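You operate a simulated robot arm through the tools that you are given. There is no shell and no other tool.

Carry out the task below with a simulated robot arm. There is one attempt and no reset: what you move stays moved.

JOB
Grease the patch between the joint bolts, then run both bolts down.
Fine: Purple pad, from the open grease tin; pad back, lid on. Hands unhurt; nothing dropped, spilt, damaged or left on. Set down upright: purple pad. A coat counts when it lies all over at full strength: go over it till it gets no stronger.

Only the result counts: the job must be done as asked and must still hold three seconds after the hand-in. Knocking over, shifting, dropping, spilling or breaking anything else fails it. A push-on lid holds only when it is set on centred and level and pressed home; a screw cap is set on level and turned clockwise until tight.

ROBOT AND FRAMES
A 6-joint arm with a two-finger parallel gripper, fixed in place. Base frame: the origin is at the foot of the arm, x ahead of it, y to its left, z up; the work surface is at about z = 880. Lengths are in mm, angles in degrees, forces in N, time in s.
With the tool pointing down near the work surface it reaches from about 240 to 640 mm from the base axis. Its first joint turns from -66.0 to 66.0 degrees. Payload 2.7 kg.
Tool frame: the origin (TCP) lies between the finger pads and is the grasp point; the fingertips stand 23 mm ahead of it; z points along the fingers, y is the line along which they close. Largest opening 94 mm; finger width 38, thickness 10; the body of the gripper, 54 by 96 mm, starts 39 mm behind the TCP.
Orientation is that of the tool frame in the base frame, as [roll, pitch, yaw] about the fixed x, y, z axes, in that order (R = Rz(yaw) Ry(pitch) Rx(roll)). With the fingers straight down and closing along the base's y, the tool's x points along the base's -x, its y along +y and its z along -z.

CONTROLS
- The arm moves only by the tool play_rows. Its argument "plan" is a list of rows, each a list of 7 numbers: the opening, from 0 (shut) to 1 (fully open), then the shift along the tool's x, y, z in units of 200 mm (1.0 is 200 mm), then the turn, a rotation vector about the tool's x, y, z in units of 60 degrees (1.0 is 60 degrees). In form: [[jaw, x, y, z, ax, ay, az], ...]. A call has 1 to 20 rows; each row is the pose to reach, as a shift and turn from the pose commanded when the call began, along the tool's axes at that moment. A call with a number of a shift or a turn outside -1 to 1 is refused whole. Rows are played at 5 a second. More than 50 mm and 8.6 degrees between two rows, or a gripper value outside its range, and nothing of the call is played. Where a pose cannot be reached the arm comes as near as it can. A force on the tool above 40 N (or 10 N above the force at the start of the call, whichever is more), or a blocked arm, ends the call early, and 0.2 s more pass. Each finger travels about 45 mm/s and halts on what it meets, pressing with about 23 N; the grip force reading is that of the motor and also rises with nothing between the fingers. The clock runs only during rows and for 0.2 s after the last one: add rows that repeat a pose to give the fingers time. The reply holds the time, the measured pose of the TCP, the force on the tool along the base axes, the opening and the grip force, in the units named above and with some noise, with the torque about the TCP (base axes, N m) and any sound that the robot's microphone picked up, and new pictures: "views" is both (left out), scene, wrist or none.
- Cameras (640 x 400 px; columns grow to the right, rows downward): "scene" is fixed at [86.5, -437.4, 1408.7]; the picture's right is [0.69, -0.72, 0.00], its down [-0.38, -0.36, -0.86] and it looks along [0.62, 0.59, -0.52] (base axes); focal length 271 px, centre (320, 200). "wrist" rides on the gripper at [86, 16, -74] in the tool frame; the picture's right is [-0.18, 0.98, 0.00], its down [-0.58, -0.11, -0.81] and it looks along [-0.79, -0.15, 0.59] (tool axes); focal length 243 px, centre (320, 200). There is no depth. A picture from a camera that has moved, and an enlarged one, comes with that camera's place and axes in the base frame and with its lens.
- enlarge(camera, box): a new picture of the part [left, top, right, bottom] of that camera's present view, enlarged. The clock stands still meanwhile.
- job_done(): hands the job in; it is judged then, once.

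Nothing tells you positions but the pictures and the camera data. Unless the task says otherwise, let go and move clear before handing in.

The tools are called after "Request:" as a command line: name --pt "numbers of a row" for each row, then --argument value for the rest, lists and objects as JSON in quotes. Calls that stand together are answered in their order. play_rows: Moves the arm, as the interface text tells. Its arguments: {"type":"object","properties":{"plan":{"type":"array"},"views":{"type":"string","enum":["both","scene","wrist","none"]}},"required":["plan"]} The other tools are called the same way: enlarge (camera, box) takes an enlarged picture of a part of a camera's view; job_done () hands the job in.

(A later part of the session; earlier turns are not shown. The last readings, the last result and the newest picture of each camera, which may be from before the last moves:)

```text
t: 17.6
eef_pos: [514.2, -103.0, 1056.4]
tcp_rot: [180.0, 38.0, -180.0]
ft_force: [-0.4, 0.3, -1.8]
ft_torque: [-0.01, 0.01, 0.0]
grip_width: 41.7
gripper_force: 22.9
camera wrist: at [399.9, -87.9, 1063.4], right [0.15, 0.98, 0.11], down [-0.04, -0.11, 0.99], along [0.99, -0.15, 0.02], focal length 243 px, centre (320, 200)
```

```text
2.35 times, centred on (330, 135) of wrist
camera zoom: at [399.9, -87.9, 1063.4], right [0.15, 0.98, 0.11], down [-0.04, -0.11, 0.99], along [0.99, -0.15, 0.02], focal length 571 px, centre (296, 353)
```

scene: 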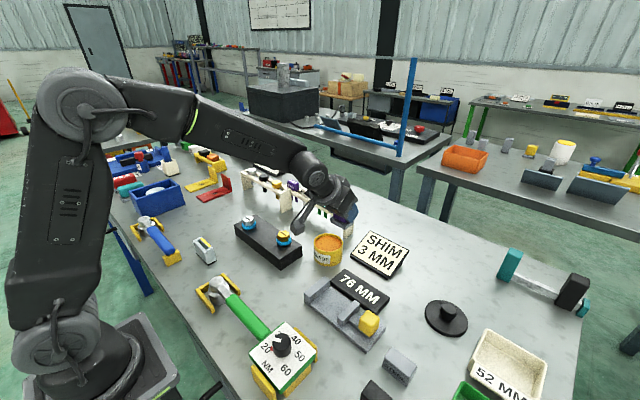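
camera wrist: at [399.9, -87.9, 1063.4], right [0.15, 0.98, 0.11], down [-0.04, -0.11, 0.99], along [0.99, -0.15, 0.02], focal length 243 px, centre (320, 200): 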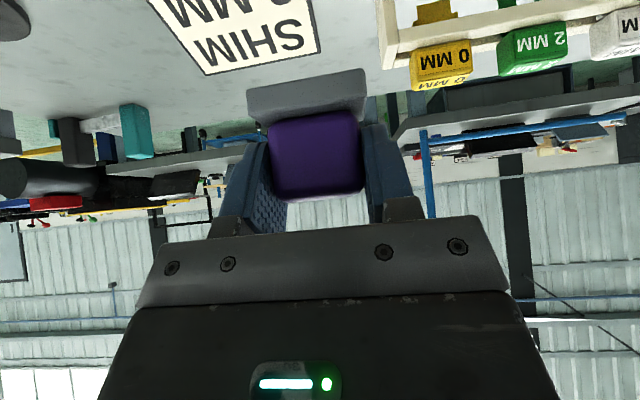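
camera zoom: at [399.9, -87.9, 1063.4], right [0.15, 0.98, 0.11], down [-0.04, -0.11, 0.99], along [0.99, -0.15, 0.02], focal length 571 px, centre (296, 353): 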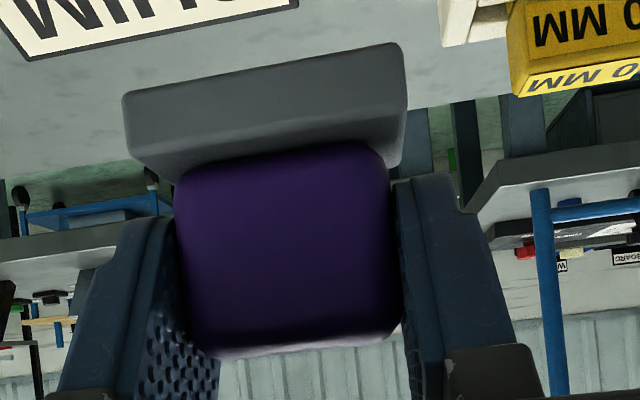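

The tin rim centre comes out consistently at (512,-63.4), with the rim at z≈929 and the grease surface at z≈922. I'll move the pad over the tin.

Request:
play_rows --pt "0.3 0.04 0.07 0.04 0 0 0" --pt "0.3 0.08 0.14 0.08 0 0 0" --pt "0.3 0.12 0.205 0.13 0 0 0" --pt "0.3 0.188 0.205 0.208 0 0 0" --pt "0.3 0.188 0.205 0.208 0 0 0" --views "both"

Request:
enlarge --camera "scene" --box '[290, 195, 370, 275]'

Request:
enlarge --camera "wrist" --box '[200, 0, 440, 160]'

```text
t: 18.8
eef_pos: [510.8, -59.8, 998.8]
tcp_rot: [180.0, 38.0, 179.9]
ft_force: [-0.2, -0.3, -0.9]
ft_torque: [0.01, 0.01, 0.02]
grip_width: 42.2
gripper_force: 22.9
camera wrist: at [396.7, -45.4, 1005.8], right [0.15, 0.98, 0.11], down [-0.04, -0.11, 0.99], along [0.99, -0.15, 0.02], focal length 243 px, centre (320, 200)
```

scene: 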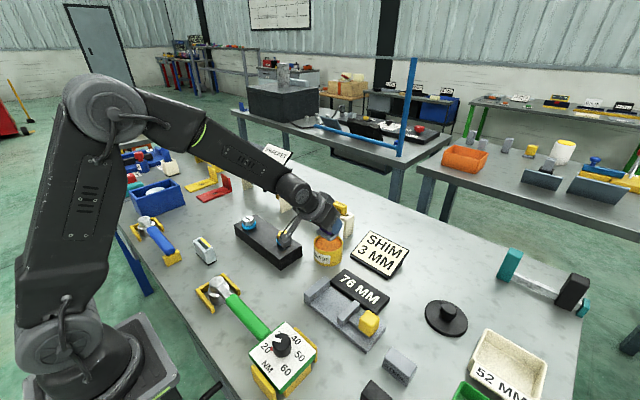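
wrist: 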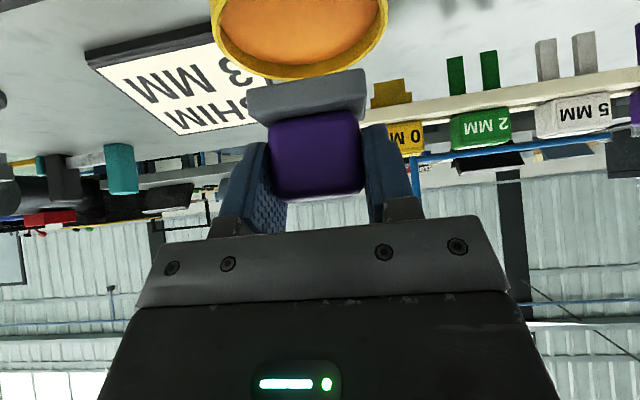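

```text
5.00 times, centred on (330, 235) of scene
camera zoom: at [86.6, -437.4, 1408.7], right [0.69, -0.72, 0.0], down [-0.38, -0.36, -0.86], along [0.62, 0.59, -0.52], focal length 1355 px, centre (270, 25)
```

zoom: 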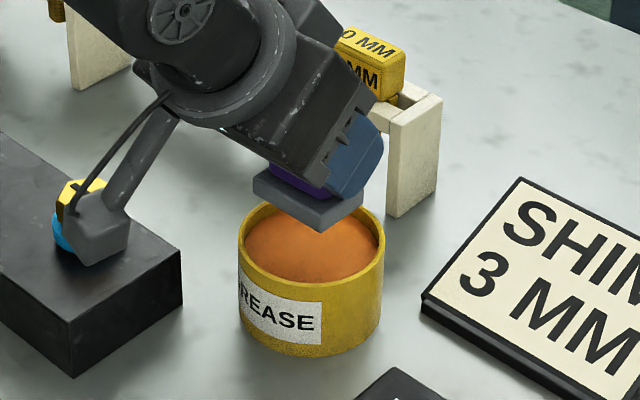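

```text
2.50 times, centred on (320, 80) of wrist
camera zoom: at [396.7, -45.4, 1005.8], right [0.15, 0.98, 0.11], down [-0.04, -0.11, 0.99], along [0.99, -0.15, 0.02], focal length 606 px, centre (320, 500)
```

zoom: 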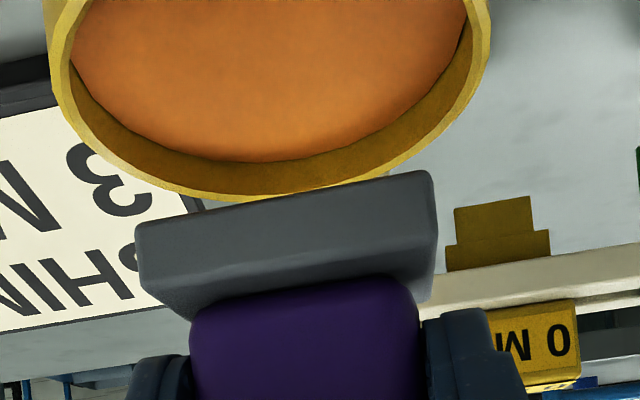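

Request:
play_rows --pt "0.3 0.025 -0.003 0.0315 0 0 0" --pt "0.3 0.049 -0.005 0.063 0 0 0" --pt "0.3 0.074 -0.008 0.0946 0 0 0" --pt "0.3 0.0924 -0.008 0.118 0 0 0" --pt "0.3 0.0986 -0.008 0.126 0 0 0" --pt "0.3 0.0986 -0.008 0.126 0 0 0" --views "both"

Request:
enlarge --camera "scene" --box '[290, 205, 360, 275]'

Request:
enlarge --camera "wrist" --box '[200, 0, 440, 160]'

```text
t: 20.2
eef_pos: [511.7, -63.4, 967.0]
tcp_rot: [-180.0, 37.9, -180.0]
ft_force: [-0.6, -0.2, -0.8]
ft_torque: [0.03, 0.01, -0.03]
grip_width: 41.8
gripper_force: 23.2
camera wrist: at [397.4, -47.3, 974.3], right [0.15, 0.98, 0.11], down [-0.04, -0.11, 0.99], along [0.99, -0.15, 0.02], focal length 243 px, centre (320, 200)
```

scene: 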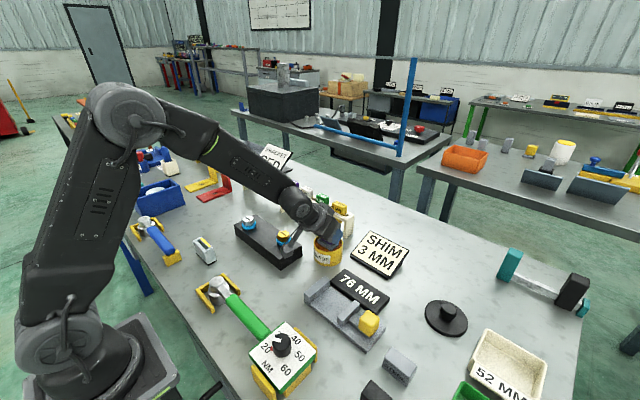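
wrist: 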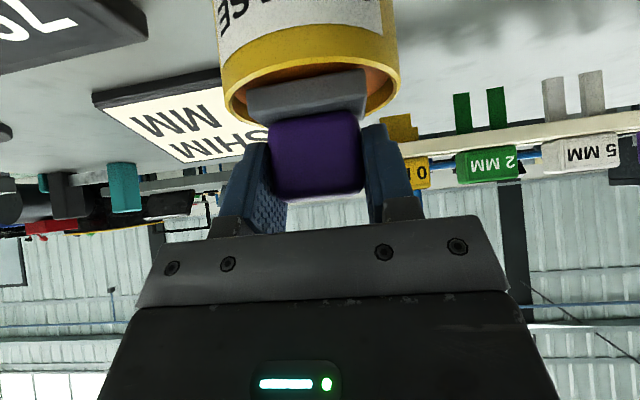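

```text
5.71 times, centred on (325, 240) of scene
camera zoom: at [86.6, -437.4, 1408.7], right [0.69, -0.72, 0.0], down [-0.38, -0.36, -0.86], along [0.62, 0.59, -0.52], focal length 1548 px, centre (291, -29)
```

zoom: 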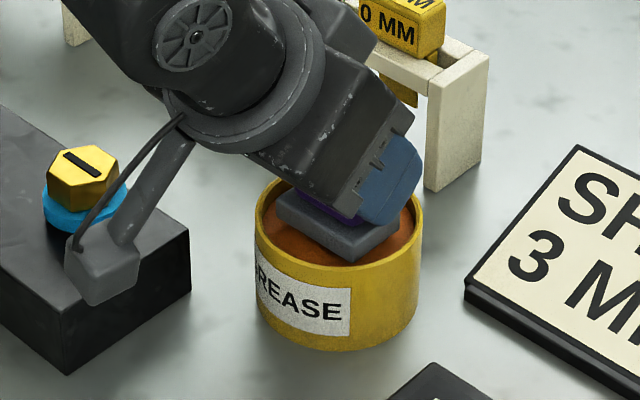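

```text
2.50 times, centred on (320, 80) of wrist
camera zoom: at [397.4, -47.3, 974.3], right [0.15, 0.98, 0.11], down [-0.04, -0.11, 0.99], along [0.99, -0.15, 0.02], focal length 606 px, centre (320, 500)
```

zoom: 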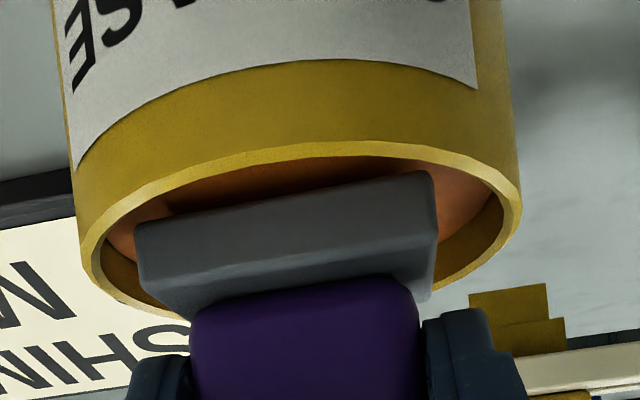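

Request:
play_rows --pt "0.3 0.003 0.004 0.004 0 0 0" --pt "0.3 0.0062 0.0075 0.0079 0 0 0" --pt "0.3 0.0092 0.0075 0.0118 0 0 0" --pt "0.3 0.0092 0.0075 0.0118 0 0 0" --views "none"

```text
t: 21.2
eef_pos: [511.5, -61.5, 965.2]
tcp_rot: [180.0, 38.0, -179.9]
ft_force: [0.2, 0.8, -1.7]
ft_torque: [-0.02, 0.0, 0.02]
grip_width: 41.9
gripper_force: 22.9
```

Request:
play_rows --pt "0.3 0.003 0 0.004 0 0 0" --pt "0.3 0.0062 0 0.0079 0 0 0" --pt "0.3 0.0062 0 0.0079 0 0 0" --views "none"

Request:
play_rows --pt "0.3 0.003 0 0.004 0 0 0" --pt "0.3 0.0062 0 0.0079 0 0 0" --pt "0.3 0.0062 0 0.0079 0 0 0" --views "both"

Request:
enlarge --camera "wrist" --box '[200, 0, 440, 160]'

Request:
enlarge --camera "scene" --box '[290, 205, 360, 275]'

```text
t: 22.0
eef_pos: [511.9, -60.8, 963.8]
tcp_rot: [-179.8, 38.2, 180.0]
ft_force: [0.4, -4.3, 9.2]
ft_torque: [-0.08, 0.16, 0.04]
grip_width: 41.8
gripper_force: 22.9
```

```text
t: 22.8
eef_pos: [513.1, -60.4, 964.7]
tcp_rot: [-179.9, 38.4, -179.9]
ft_force: [-5.5, 0.9, 30.2]
ft_torque: [0.16, 0.49, 0.03]
grip_width: 41.9
gripper_force: 22.7
camera wrist: at [398.2, -44.9, 969.6], right [0.14, 0.98, 0.11], down [-0.05, -0.11, 0.99], along [0.99, -0.15, 0.03], focal length 243 px, centre (320, 200)
```

scene: 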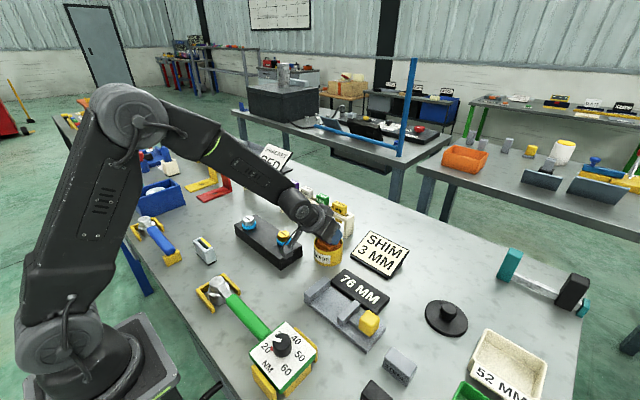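
wrist: 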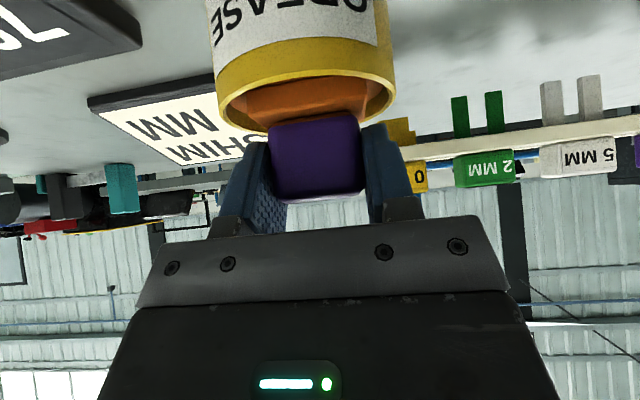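

```text
2.50 times, centred on (320, 80) of wrist
camera zoom: at [398.2, -44.9, 969.6], right [0.14, 0.98, 0.11], down [-0.05, -0.11, 0.99], along [0.99, -0.15, 0.03], focal length 606 px, centre (320, 500)
```

zoom: 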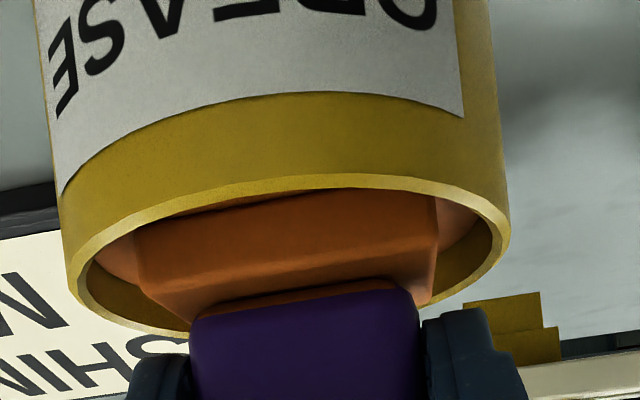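

```text
5.71 times, centred on (325, 240) of scene
camera zoom: at [85.9, -437.3, 1408.8], right [0.69, -0.72, 0.0], down [-0.38, -0.36, -0.86], along [0.62, 0.59, -0.52], focal length 1548 px, centre (291, -29)
```

zoom: 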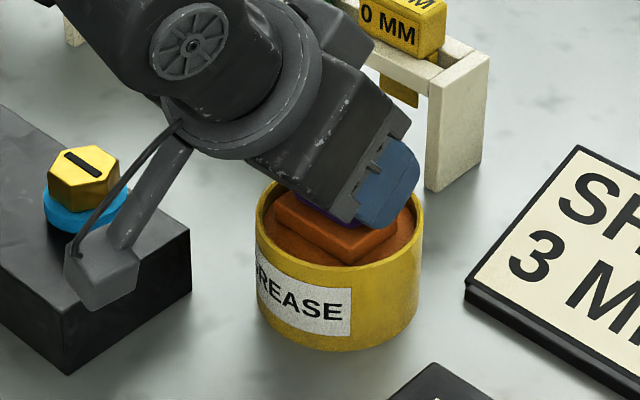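

The pad is now loaded: it turned orange. I'll lift it out and carry it over to the block between the bolts.

Request:
play_rows --pt "0.3 -0.02 0 -0.026 0 0 0" --pt "0.3 -0.05 0 -0.063 0 0 0" --pt "0.3 -0.1 0 -0.126 0 0 0" --pt "0.3 -0.16 0 -0.205 0 0 0" --pt "0.3 -0.24 0 -0.307 0 0 0" --pt "0.3 -0.24 0 -0.307 0 0 0" --views "both"

Request:
enlarge --camera "wrist" --box '[230, 50, 430, 220]'

Request:
enlarge --camera "scene" --box '[290, 180, 370, 275]'

```text
t: 24.2
eef_pos: [512.3, -59.7, 1038.1]
tcp_rot: [-180.0, 38.0, -180.0]
ft_force: [-0.4, -0.3, -1.5]
ft_torque: [0.01, 0.02, -0.01]
grip_width: 41.8
gripper_force: 23.1
camera wrist: at [397.7, -44.0, 1045.1], right [0.15, 0.98, 0.11], down [-0.04, -0.11, 0.99], along [0.99, -0.15, 0.02], focal length 243 px, centre (320, 200)
```

scene: 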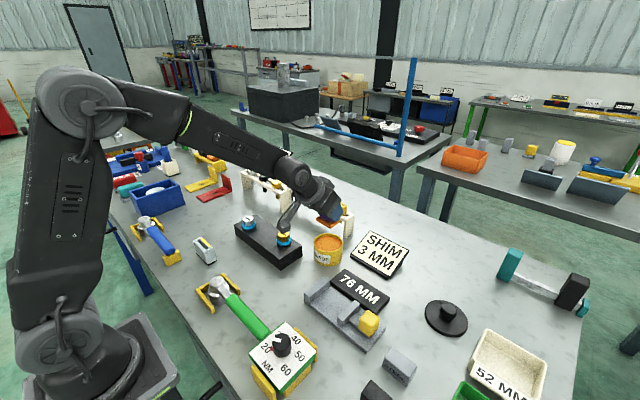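
wrist: 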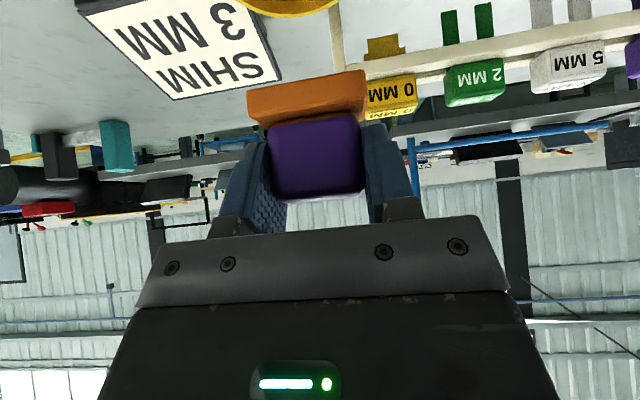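

```text
2.35 times, centred on (330, 135) of wrist
camera zoom: at [397.7, -44.0, 1045.1], right [0.15, 0.98, 0.11], down [-0.04, -0.11, 0.99], along [0.99, -0.15, 0.02], focal length 571 px, centre (296, 353)
```

zoom: 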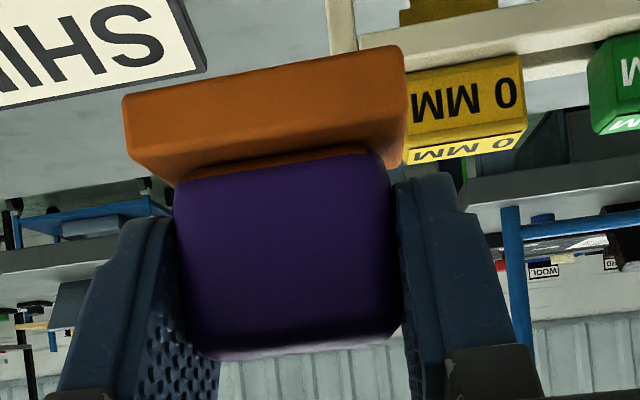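

```text
4.21 times, centred on (330, 228) of scene
camera zoom: at [86.6, -437.4, 1408.7], right [0.69, -0.72, 0.0], down [-0.38, -0.36, -0.86], along [0.62, 0.59, -0.52], focal length 1141 px, centre (278, 84)
```

zoom: 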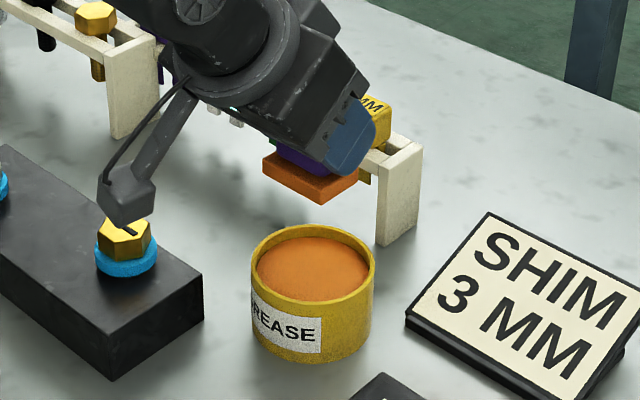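

Request:
play_rows --pt "0.3 0.08 0.13 -0.06 0 0 0" --pt "0.3 0.16 0.27 -0.1 0 0 0" --pt "0.3 0.24 0.41 -0.12 0 0 0" --pt "0.3 0.32 0.55 -0.12 0 0 0" --pt "0.3 0.4 0.68 -0.12 0 0 0" --pt "0.3 0.46 0.795 -0.118 0 0 0" --pt "0.3 0.46 0.795 -0.118 0 0 0" --views "both"

Request:
enlarge --camera "scene" --box '[220, 170, 320, 280]'

Request:
enlarge --camera "wrist" --box '[180, 0, 460, 160]'

```text
t: 25.8
eef_pos: [424.7, 98.7, 999.8]
tcp_rot: [-180.0, 37.9, 179.9]
ft_force: [0.4, 0.8, -2.5]
ft_torque: [0.02, 0.01, 0.0]
grip_width: 41.4
gripper_force: 23.1
camera wrist: at [311.7, 114.0, 1006.0], right [0.15, 0.98, 0.11], down [-0.04, -0.11, 0.99], along [0.99, -0.15, 0.02], focal length 243 px, centre (320, 200)
```

scene: 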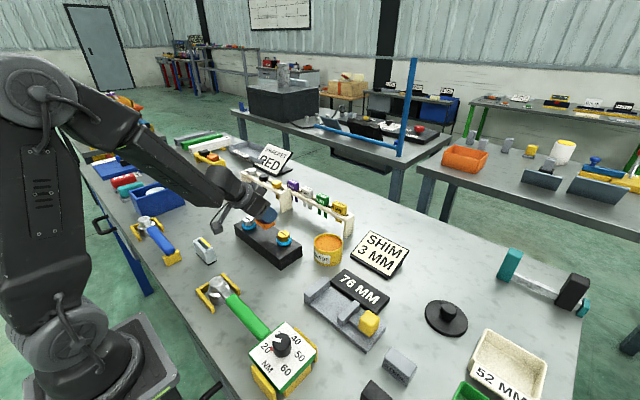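
wrist: 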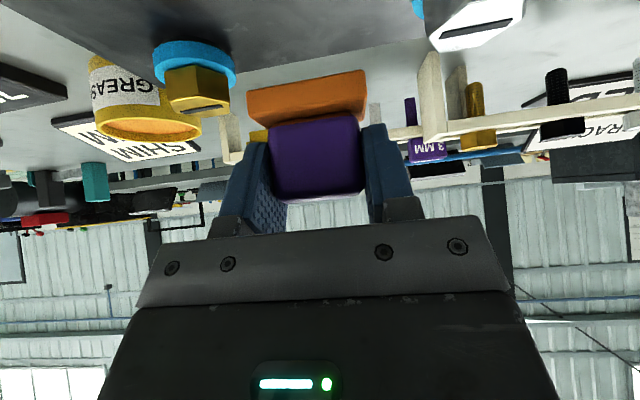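

```text
3.64 times, centred on (270, 225) of scene
camera zoom: at [86.6, -437.4, 1408.7], right [0.69, -0.72, 0.0], down [-0.38, -0.36, -0.86], along [0.62, 0.59, -0.52], focal length 985 px, centre (502, 109)
```

zoom: 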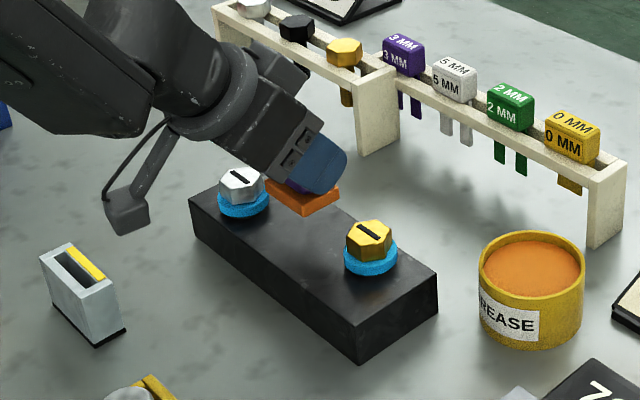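

```text
2.29 times, centred on (320, 80) of wrist
camera zoom: at [311.7, 114.0, 1006.0], right [0.15, 0.98, 0.11], down [-0.04, -0.11, 0.99], along [0.99, -0.15, 0.02], focal length 555 px, centre (320, 474)
```

zoom: 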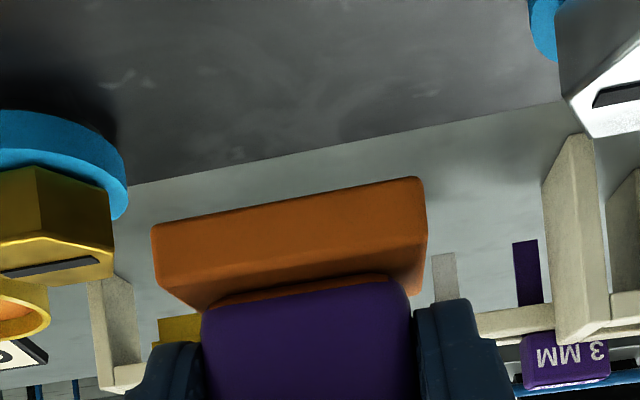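

Request:
play_rows --pt "0.3 0.025 0 0.0315 0 0 0" --pt "0.3 0.05 0 0.063 0 0 0" --pt "0.3 0.075 0 0.096 0 0 0" --pt "0.3 0.1 0 0.128 0 0 0" --pt "0.3 0.108 0 0.138 0 0 0" --pt "0.3 0.108 0 0.138 0 0 0" --views "both"

Request:
enlarge --camera "scene" --box '[220, 170, 320, 280]'

Request:
enlarge --camera "wrist" --box '[140, 0, 500, 160]'

```text
t: 27.2
eef_pos: [424.9, 98.9, 964.4]
tcp_rot: [-180.0, 38.0, -180.0]
ft_force: [-0.1, 0.2, -1.8]
ft_torque: [-0.01, -0.04, 0.01]
grip_width: 42.0
gripper_force: 22.9
camera wrist: at [311.2, 113.2, 972.2], right [0.15, 0.98, 0.11], down [-0.04, -0.11, 0.99], along [0.99, -0.15, 0.02], focal length 243 px, centre (320, 200)
```

scene: 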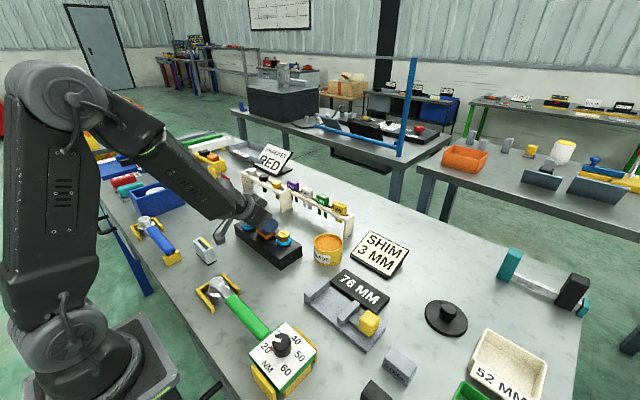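
wrist: 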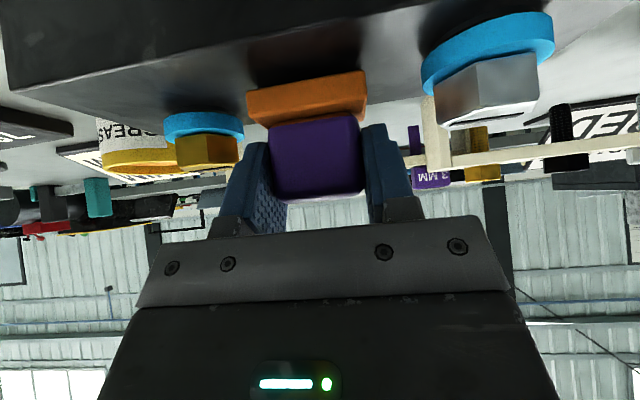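

```text
3.64 times, centred on (270, 225) of scene
camera zoom: at [86.6, -437.4, 1408.7], right [0.69, -0.72, 0.0], down [-0.38, -0.36, -0.86], along [0.62, 0.59, -0.52], focal length 985 px, centre (502, 109)
```

zoom: 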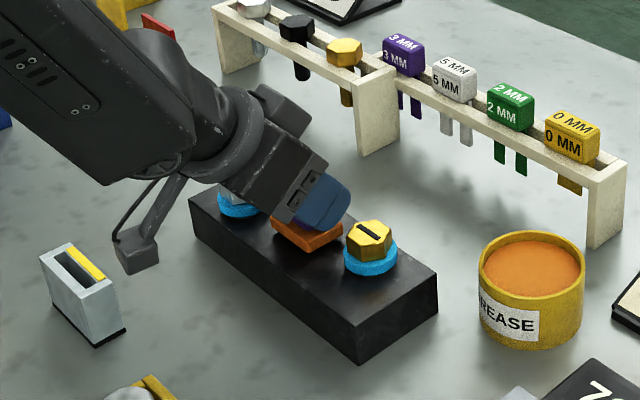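

```text
1.78 times, centred on (320, 80) of wrist
camera zoom: at [311.2, 113.2, 972.2], right [0.15, 0.98, 0.11], down [-0.04, -0.11, 0.99], along [0.99, -0.15, 0.02], focal length 431 px, centre (320, 413)
```

zoom: 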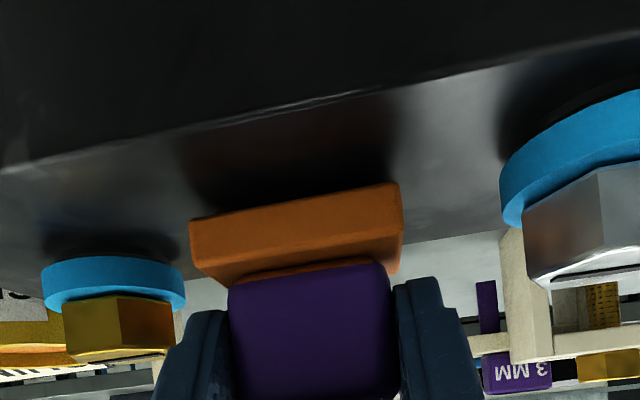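

Request:
play_rows --pt "0.3 0.003 0 0.004 0 0 0" --pt "0.3 0.0062 0 0.0079 0 0 0" --pt "0.3 0.0062 0 0.0079 0 0 0" --views "none"

Request:
play_rows --pt "0.3 0.003 0 0.004 0 0 0" --pt "0.3 0.0062 0 0.0079 0 0 0" --pt "0.3 0.0062 0 0.0079 0 0 0" --views "none"

```text
t: 28.0
eef_pos: [424.1, 96.6, 963.2]
tcp_rot: [180.0, 38.0, -180.0]
ft_force: [0.4, -0.3, -1.8]
ft_torque: [-0.01, 0.0, 0.02]
grip_width: 41.9
gripper_force: 22.7
```

```text
t: 28.8
eef_pos: [424.8, 97.5, 962.0]
tcp_rot: [-180.0, 38.2, 180.0]
ft_force: [-2.5, -0.3, 2.6]
ft_torque: [0.09, -0.05, 0.02]
grip_width: 41.7
gripper_force: 23.5
```

Request:
play_rows --pt "0.3 0.002 0 0.0026 0 0 0" --pt "0.3 0.004 0 0.0052 0 0 0" --pt "0.3 0.004 0 0.0052 0 0 0" --views "both"

Request:
enlarge --camera "scene" --box '[230, 200, 310, 275]'

Request:
enlarge --camera "wrist" --box '[140, 0, 500, 160]'

```text
t: 29.6
eef_pos: [424.4, 98.0, 961.5]
tcp_rot: [180.0, 38.3, 180.0]
ft_force: [-5.9, -4.0, 22.9]
ft_torque: [-0.04, 0.13, -0.01]
grip_width: 41.6
gripper_force: 22.9
camera wrist: at [311.4, 113.7, 967.9], right [0.15, 0.98, 0.11], down [-0.04, -0.11, 0.99], along [0.99, -0.15, 0.03], focal length 243 px, centre (320, 200)
```

scene: 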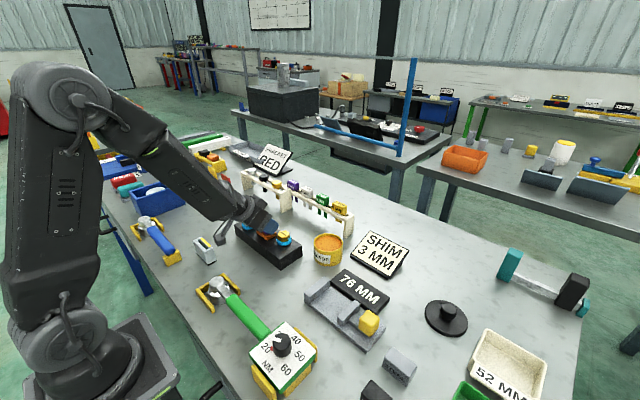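
wrist: 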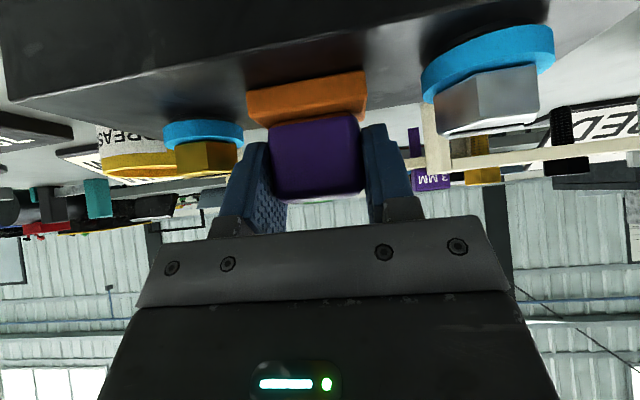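

```text
5.33 times, centred on (270, 238) of scene
camera zoom: at [86.0, -437.6, 1408.7], right [0.69, -0.72, 0.0], down [-0.38, -0.36, -0.86], along [0.62, 0.59, -0.52], focal length 1445 px, centre (587, 0)
```

zoom: 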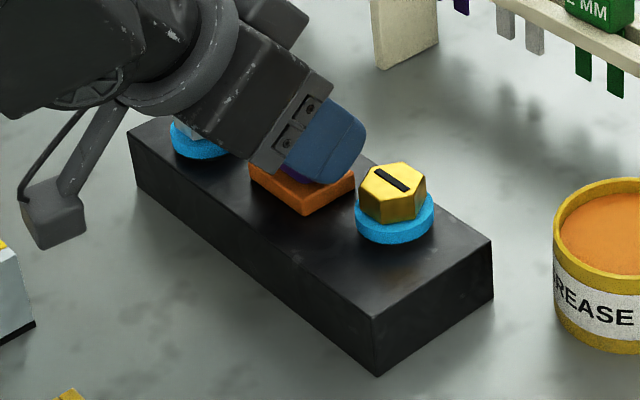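

```text
1.78 times, centred on (320, 80) of wrist
camera zoom: at [311.4, 113.7, 967.9], right [0.15, 0.98, 0.11], down [-0.04, -0.11, 0.99], along [0.99, -0.15, 0.03], focal length 431 px, centre (320, 413)
```

zoom: 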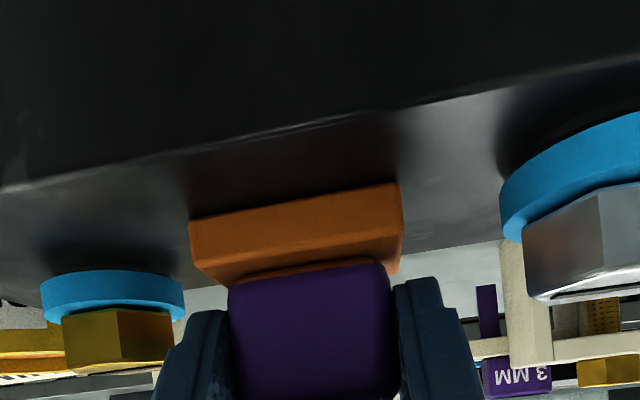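

Request:
play_rows --pt "0.3 0.004 0.025 0.0052 0 0 0" --pt "0.3 0.004 0.045 0.0052 0 0 0" --pt "0.3 0.004 0.062 0.0052 0 0 0" --pt "0.3 0.004 0.04 0.0052 0 0 0" --pt "0.3 0.004 0.015 0.0052 0 0 0" --pt "0.3 0.004 -0.01 0.0052 0 0 0" --pt "0.3 0.004 -0.035 0.0052 0 0 0" --pt "0.3 0.004 -0.057 0.0052 0 0 0" --pt "0.3 0.004 -0.035 0.0052 0 0 0" --pt "0.3 0.004 -0.01 0.0052 0 0 0" --pt "0.3 0.004 0.015 0.0052 0 0 0" --pt "0.3 0.004 0.04 0.0052 0 0 0" --pt "0.3 0.004 0.062 0.0052 0 0 0" --pt "0.3 0.004 0.03 0.0052 0 0 0" --pt "0.3 0.004 0.0 0.0052 0 0 0" --views "both"

Request:
enlarge --camera "scene" --box '[230, 200, 310, 275]'

Request:
enlarge --camera "wrist" --box '[140, 0, 500, 160]'

```text
t: 32.8
eef_pos: [426.5, 98.9, 961.8]
tcp_rot: [180.0, 38.6, -179.9]
ft_force: [-0.6, 13.7, 35.4]
ft_torque: [0.18, 0.15, -0.05]
grip_width: 41.8
gripper_force: 23.1
camera wrist: at [312.1, 114.5, 967.3], right [0.14, 0.98, 0.12], down [-0.05, -0.11, 0.99], along [0.99, -0.15, 0.03], focal length 243 px, centre (320, 200)
```

scene: 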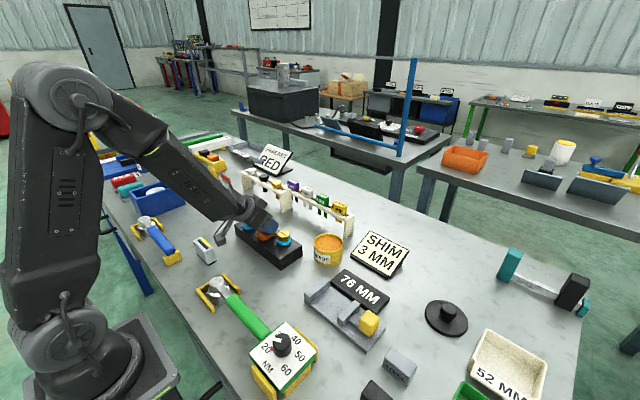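
wrist: 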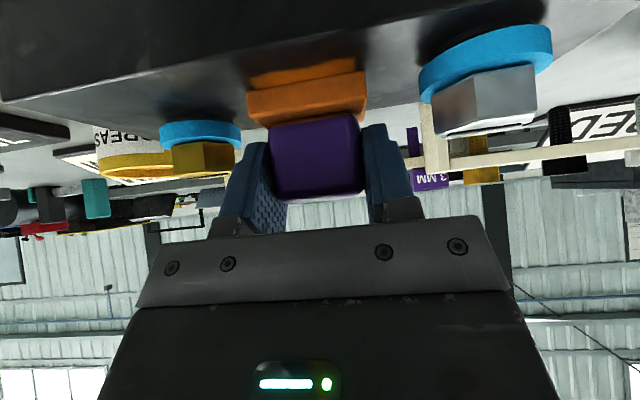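

```text
5.33 times, centred on (270, 238) of scene
camera zoom: at [86.1, -437.2, 1408.8], right [0.69, -0.72, 0.0], down [-0.38, -0.36, -0.86], along [0.62, 0.59, -0.52], focal length 1445 px, centre (587, 0)
```

zoom: 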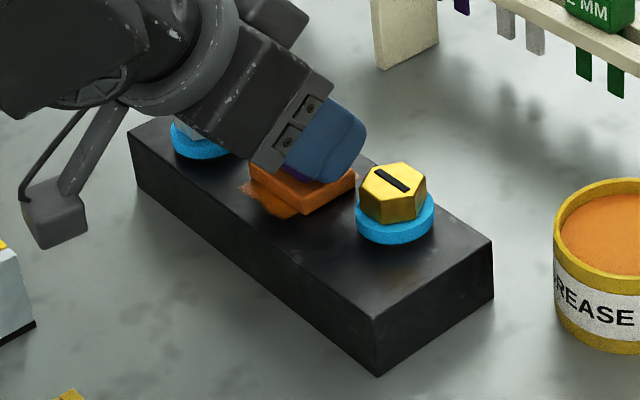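

```text
1.78 times, centred on (320, 80) of wrist
camera zoom: at [312.1, 114.5, 967.3], right [0.14, 0.98, 0.12], down [-0.05, -0.11, 0.99], along [0.99, -0.15, 0.03], focal length 431 px, centre (320, 413)
```

zoom: 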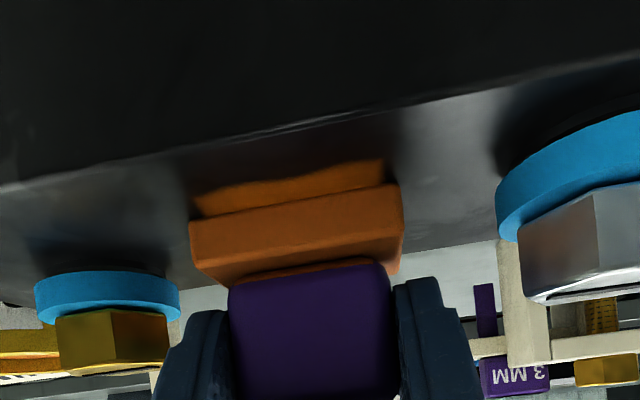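

Request:
play_rows --pt "0.3 -0.02 0 -0.026 0 0 0" --pt "0.3 -0.06 0 -0.077 0 0 0" --pt "0.3 -0.12 0 -0.154 0 0 0" --pt "0.3 -0.22 0 -0.281 0 0 0" --pt "0.3 -0.32 0 -0.41 0 0 0" --pt "0.3 -0.32 0 -0.41 0 0 0" --views "both"

Request:
enlarge --camera "scene" --box '[225, 200, 310, 275]'

Request:
enlarge --camera "wrist" --box '[140, 0, 500, 160]'

```text
t: 34.2
eef_pos: [425.4, 98.4, 1061.2]
tcp_rot: [-180.0, 38.1, -180.0]
ft_force: [0.8, 0.7, -0.9]
ft_torque: [0.0, 0.0, 0.0]
grip_width: 42.0
gripper_force: 23.4
camera wrist: at [311.9, 114.5, 1067.7], right [0.14, 0.98, 0.11], down [-0.04, -0.11, 0.99], along [0.99, -0.15, 0.02], focal length 243 px, centre (320, 200)
```

scene: 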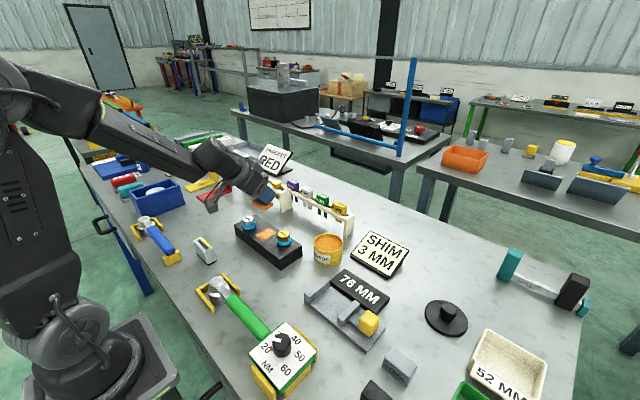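
wrist: 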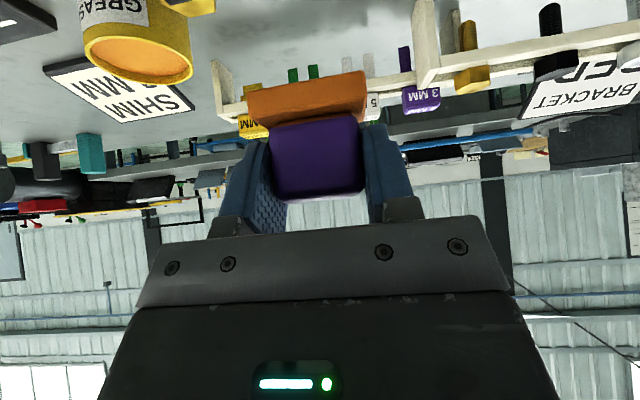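

```text
5.33 times, centred on (268, 238) of scene
camera zoom: at [86.6, -437.4, 1408.7], right [0.69, -0.72, 0.0], down [-0.38, -0.36, -0.86], along [0.62, 0.59, -0.52], focal length 1445 px, centre (600, 0)
```

zoom: 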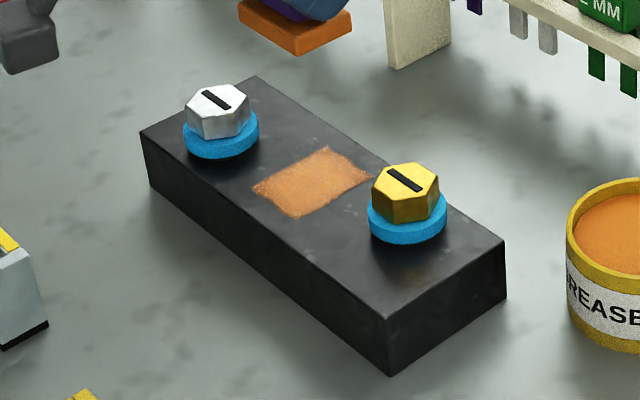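

```text
1.78 times, centred on (320, 80) of wrist
camera zoom: at [311.9, 114.5, 1067.7], right [0.14, 0.98, 0.11], down [-0.04, -0.11, 0.99], along [0.99, -0.15, 0.02], focal length 431 px, centre (320, 413)
```

zoom: 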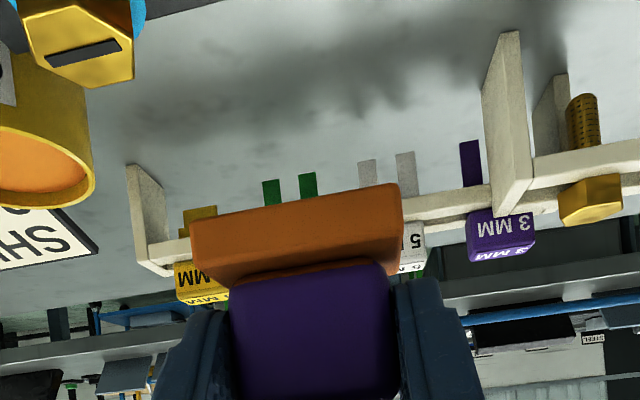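

Request:
enlarge --camera "scene" --box '[252, 215, 282, 243]'

```text
14.29 times, centred on (267, 229) of scene
camera zoom: at [86.6, -437.4, 1408.7], right [0.69, -0.72, 0.0], down [-0.38, -0.36, -0.86], along [0.62, 0.59, -0.52], focal length 3871 px, centre (1077, -214)
```

zoom: 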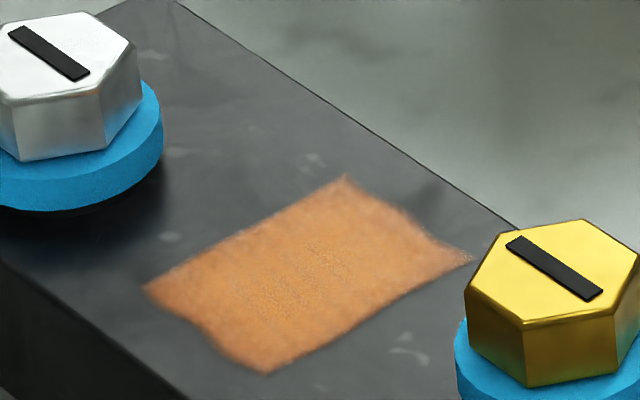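

Request:
play_rows --pt "0.3 0.12 0 0.115 0 0 0" --pt "0.3 0.24 0 0.23 0 0 0" --pt "0.3 0.3538 0 0.3473 0 0 0" --pt "0.3 0.3661 0 0.3631 0 0 0" --pt "0.3 0.3661 0.03 0.3631 0 0 0" --pt "0.3 0.3661 0.06 0.3631 0 0 0" --pt "0.3 0.3661 0.03 0.3631 0 0 0" --pt "0.3 0.3661 0.0 0.3631 0 0 0" --pt "0.3 0.3661 -0.03 0.3631 0 0 0" --pt "0.3 0.3661 -0.06 0.3631 0 0 0" --pt "0.3 0.3661 -0.03 0.3631 0 0 0" --pt "0.3 0.3661 0.0 0.3631 0 0 0" --pt "0.3 0.3189 0.0 0.4 0 0 0" --pt "0.3 0.2716 0.0 0.4369 0 0 0" --pt "0.3 0.2716 0.03 0.4369 0 0 0" --pt "0.3 0.2716 0.06 0.4369 0 0 0" --pt "0.3 0.2716 0.02 0.4369 0 0 0" --pt "0.3 0.2716 -0.03 0.4369 0 0 0" --pt "0.3 0.2716 -0.06 0.4369 0 0 0" --pt "0.3 0.2716 0.0 0.4369 0 0 0" --views "both"

Request:
enlarge --camera "wrist" --box '[140, 0, 500, 160]'

Request:
enlarge --camera "scene" --box '[225, 200, 310, 275]'

```text
t: 38.4
eef_pos: [437.2, 96.1, 961.3]
tcp_rot: [180.0, 38.2, 179.7]
ft_force: [1.0, -8.5, 22.8]
ft_torque: [-0.22, -0.22, -0.04]
grip_width: 41.8
gripper_force: 22.4
camera wrist: at [322.3, 111.9, 967.9], right [0.15, 0.98, 0.11], down [-0.04, -0.11, 0.99], along [0.99, -0.15, 0.03], focal length 243 px, centre (320, 200)
```

scene: 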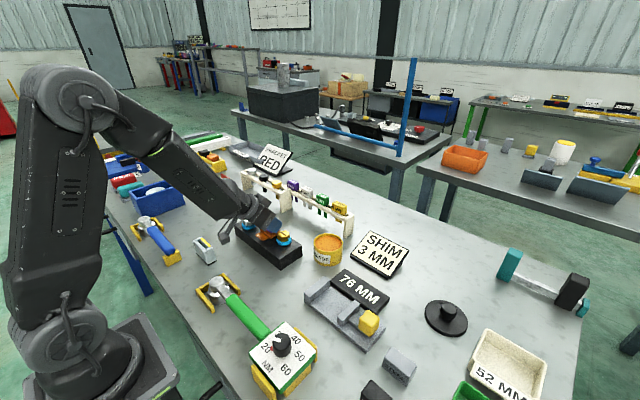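
wrist: 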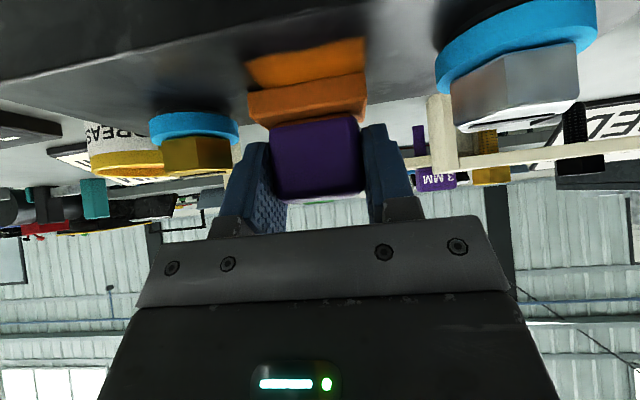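

```text
1.78 times, centred on (320, 80) of wrist
camera zoom: at [322.3, 111.9, 967.9], right [0.15, 0.98, 0.11], down [-0.04, -0.11, 0.99], along [0.99, -0.15, 0.03], focal length 431 px, centre (320, 413)
```

zoom: 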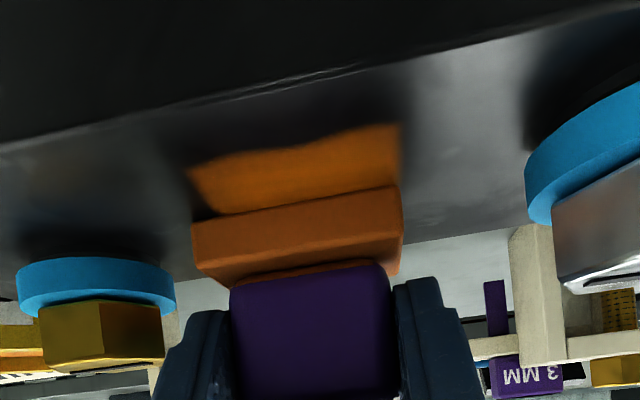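

```text
5.33 times, centred on (268, 238) of scene
camera zoom: at [86.2, -437.8, 1408.6], right [0.69, -0.72, 0.0], down [-0.38, -0.36, -0.86], along [0.62, 0.59, -0.52], focal length 1445 px, centre (600, 0)
```

zoom: 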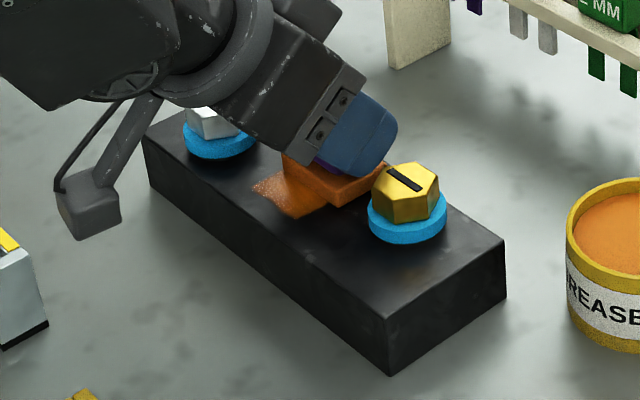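

Request:
play_rows --pt "0.3 -0.02 0 -0.026 0 0 0" --pt "0.3 -0.06 0 -0.077 0 0 0" --pt "0.3 -0.12 0 -0.154 0 0 0" --pt "0.3 -0.22 0 -0.281 0 0 0" --pt "0.3 -0.32 0 -0.41 0 0 0" --pt "0.3 -0.32 0 -0.41 0 0 0" --views "none"

Request:
enlarge --camera "scene" --box '[252, 215, 282, 243]'

Request:
enlarge --camera "wrist" --box '[230, 50, 430, 220]'

```text
t: 39.8
eef_pos: [433.2, 97.1, 1065.8]
tcp_rot: [-179.9, 37.9, -180.0]
ft_force: [-0.8, 0.7, -1.3]
ft_torque: [0.03, -0.02, -0.02]
grip_width: 41.6
gripper_force: 23.3
```

```text
14.29 times, centred on (267, 229) of scene
camera zoom: at [86.6, -437.4, 1408.7], right [0.69, -0.72, 0.0], down [-0.38, -0.36, -0.86], along [0.62, 0.59, -0.52], focal length 3871 px, centre (1077, -214)
```

zoom: 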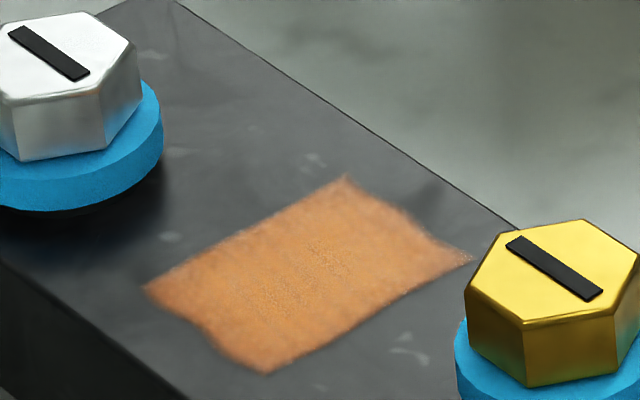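

```text
2.35 times, centred on (330, 135) of wrist
camera zoom: at [320.7, 112.6, 1072.7], right [0.14, 0.98, 0.11], down [-0.04, -0.11, 0.99], along [0.99, -0.15, 0.02], focal length 571 px, centre (296, 353)
```

zoom: 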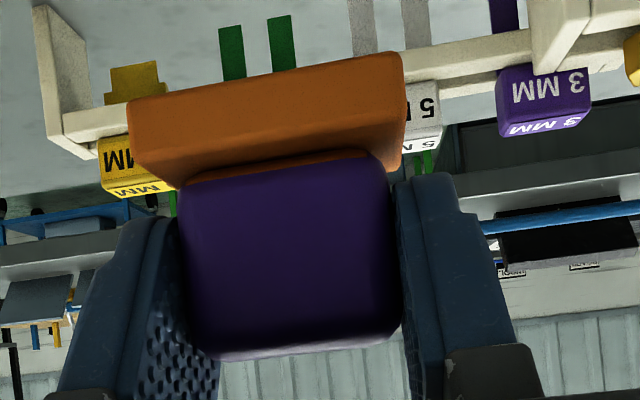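

Request:
enlarge --camera "scene" --box '[257, 221, 276, 234]'

```text
16.00 times, centred on (266, 228) of scene
camera zoom: at [86.6, -437.4, 1408.7], right [0.69, -0.72, 0.0], down [-0.38, -0.36, -0.86], along [0.62, 0.59, -0.52], focal length 4336 px, centre (1176, -240)
```

zoom: 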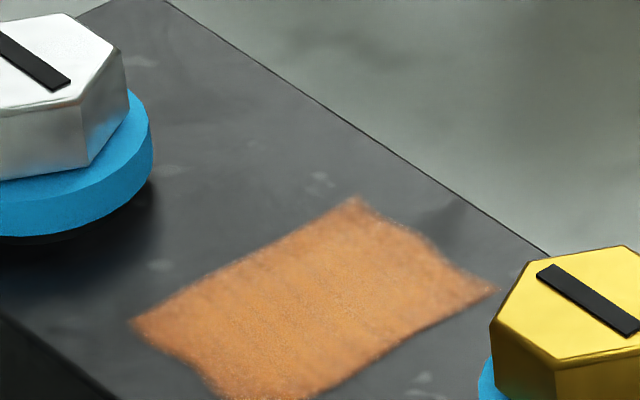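

Request:
play_rows --pt "0.3 0.12 0 0.15 0 0 0" --pt "0.3 0.22 0 0.29 0 0 0" --pt "0.3 0.29 0 0.4 0 0 0" --pt "0.3 0.305 0 0.4229 0 0 0" --pt "0.3 0.305 0.06 0.4229 0 0 0" --pt "0.3 0.305 0 0.4229 0 0 0" --pt "0.3 0.305 -0.06 0.4229 0 0 0" --pt "0.3 0.3366 -0.06 0.3982 0 0 0" --pt "0.3 0.3366 0 0.3982 0 0 0" --pt "0.3 0.3366 0.06 0.3982 0 0 0" --pt "0.3 0.3681 0.06 0.3736 0 0 0" --pt "0.3 0.3681 0 0.3736 0 0 0" --pt "0.3 0.3681 -0.06 0.3736 0 0 0" --pt "0.3 0.3996 -0.06 0.349 0 0 0" --pt "0.3 0.3996 0 0.349 0 0 0" --pt "0.3 0.3996 0.06 0.349 0 0 0" --pt "0.3 0.4272 0.06 0.3274 0 0 0" --pt "0.3 0.4272 0 0.3274 0 0 0" --pt "0.3 0.4272 -0.06 0.3274 0 0 0" --pt "0.3 0.4272 0 0.3274 0 0 0" --views "none"

Request:
play_rows --pt "0.3 -0.02 0 -0.026 0 0 0" --pt "0.3 -0.06 0 -0.077 0 0 0" --pt "0.3 -0.12 0 -0.154 0 0 0" --pt "0.3 -0.22 0 -0.281 0 0 0" --pt "0.3 -0.32 0 -0.41 0 0 0" --pt "0.3 -0.32 0 -0.41 0 0 0" --views "none"

Request:
enlarge --camera "scene" --box '[257, 221, 276, 234]'

Request:
enlarge --camera "wrist" --box '[230, 50, 430, 220]'

```text
t: 44.0
eef_pos: [409.6, 97.1, 961.3]
tcp_rot: [-180.0, 38.3, 179.7]
ft_force: [0.7, -11.3, 27.8]
ft_torque: [-0.34, 0.36, 0.12]
grip_width: 41.6
gripper_force: 23.3
```

```text
t: 45.4
eef_pos: [407.7, 101.1, 1062.0]
tcp_rot: [179.9, 38.0, 180.0]
ft_force: [0.3, 1.0, -2.0]
ft_torque: [0.0, -0.02, 0.0]
grip_width: 41.6
gripper_force: 23.6
```

```text
16.00 times, centred on (266, 228) of scene
camera zoom: at [86.6, -437.4, 1408.7], right [0.69, -0.72, 0.0], down [-0.38, -0.36, -0.86], along [0.62, 0.59, -0.52], focal length 4336 px, centre (1176, -240)
```

zoom: 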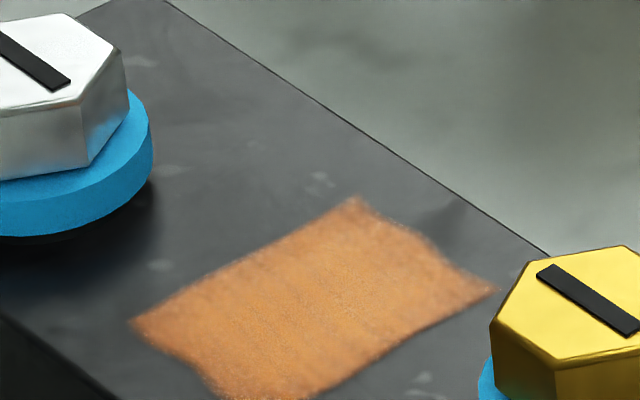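

```text
2.35 times, centred on (330, 135) of wrist
camera zoom: at [294.1, 114.8, 1069.5], right [0.14, 0.98, 0.11], down [-0.04, -0.11, 0.99], along [0.99, -0.15, 0.02], focal length 571 px, centre (296, 353)
```

zoom: 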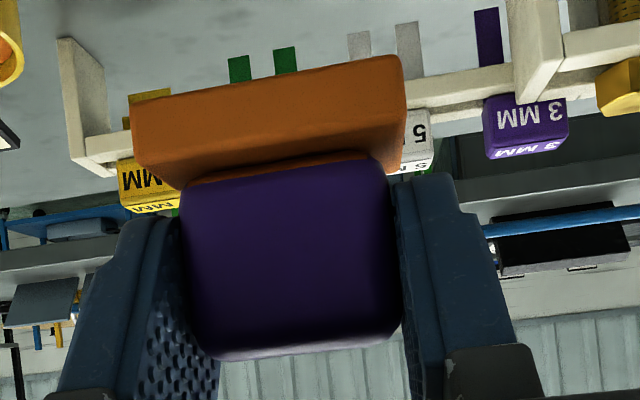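

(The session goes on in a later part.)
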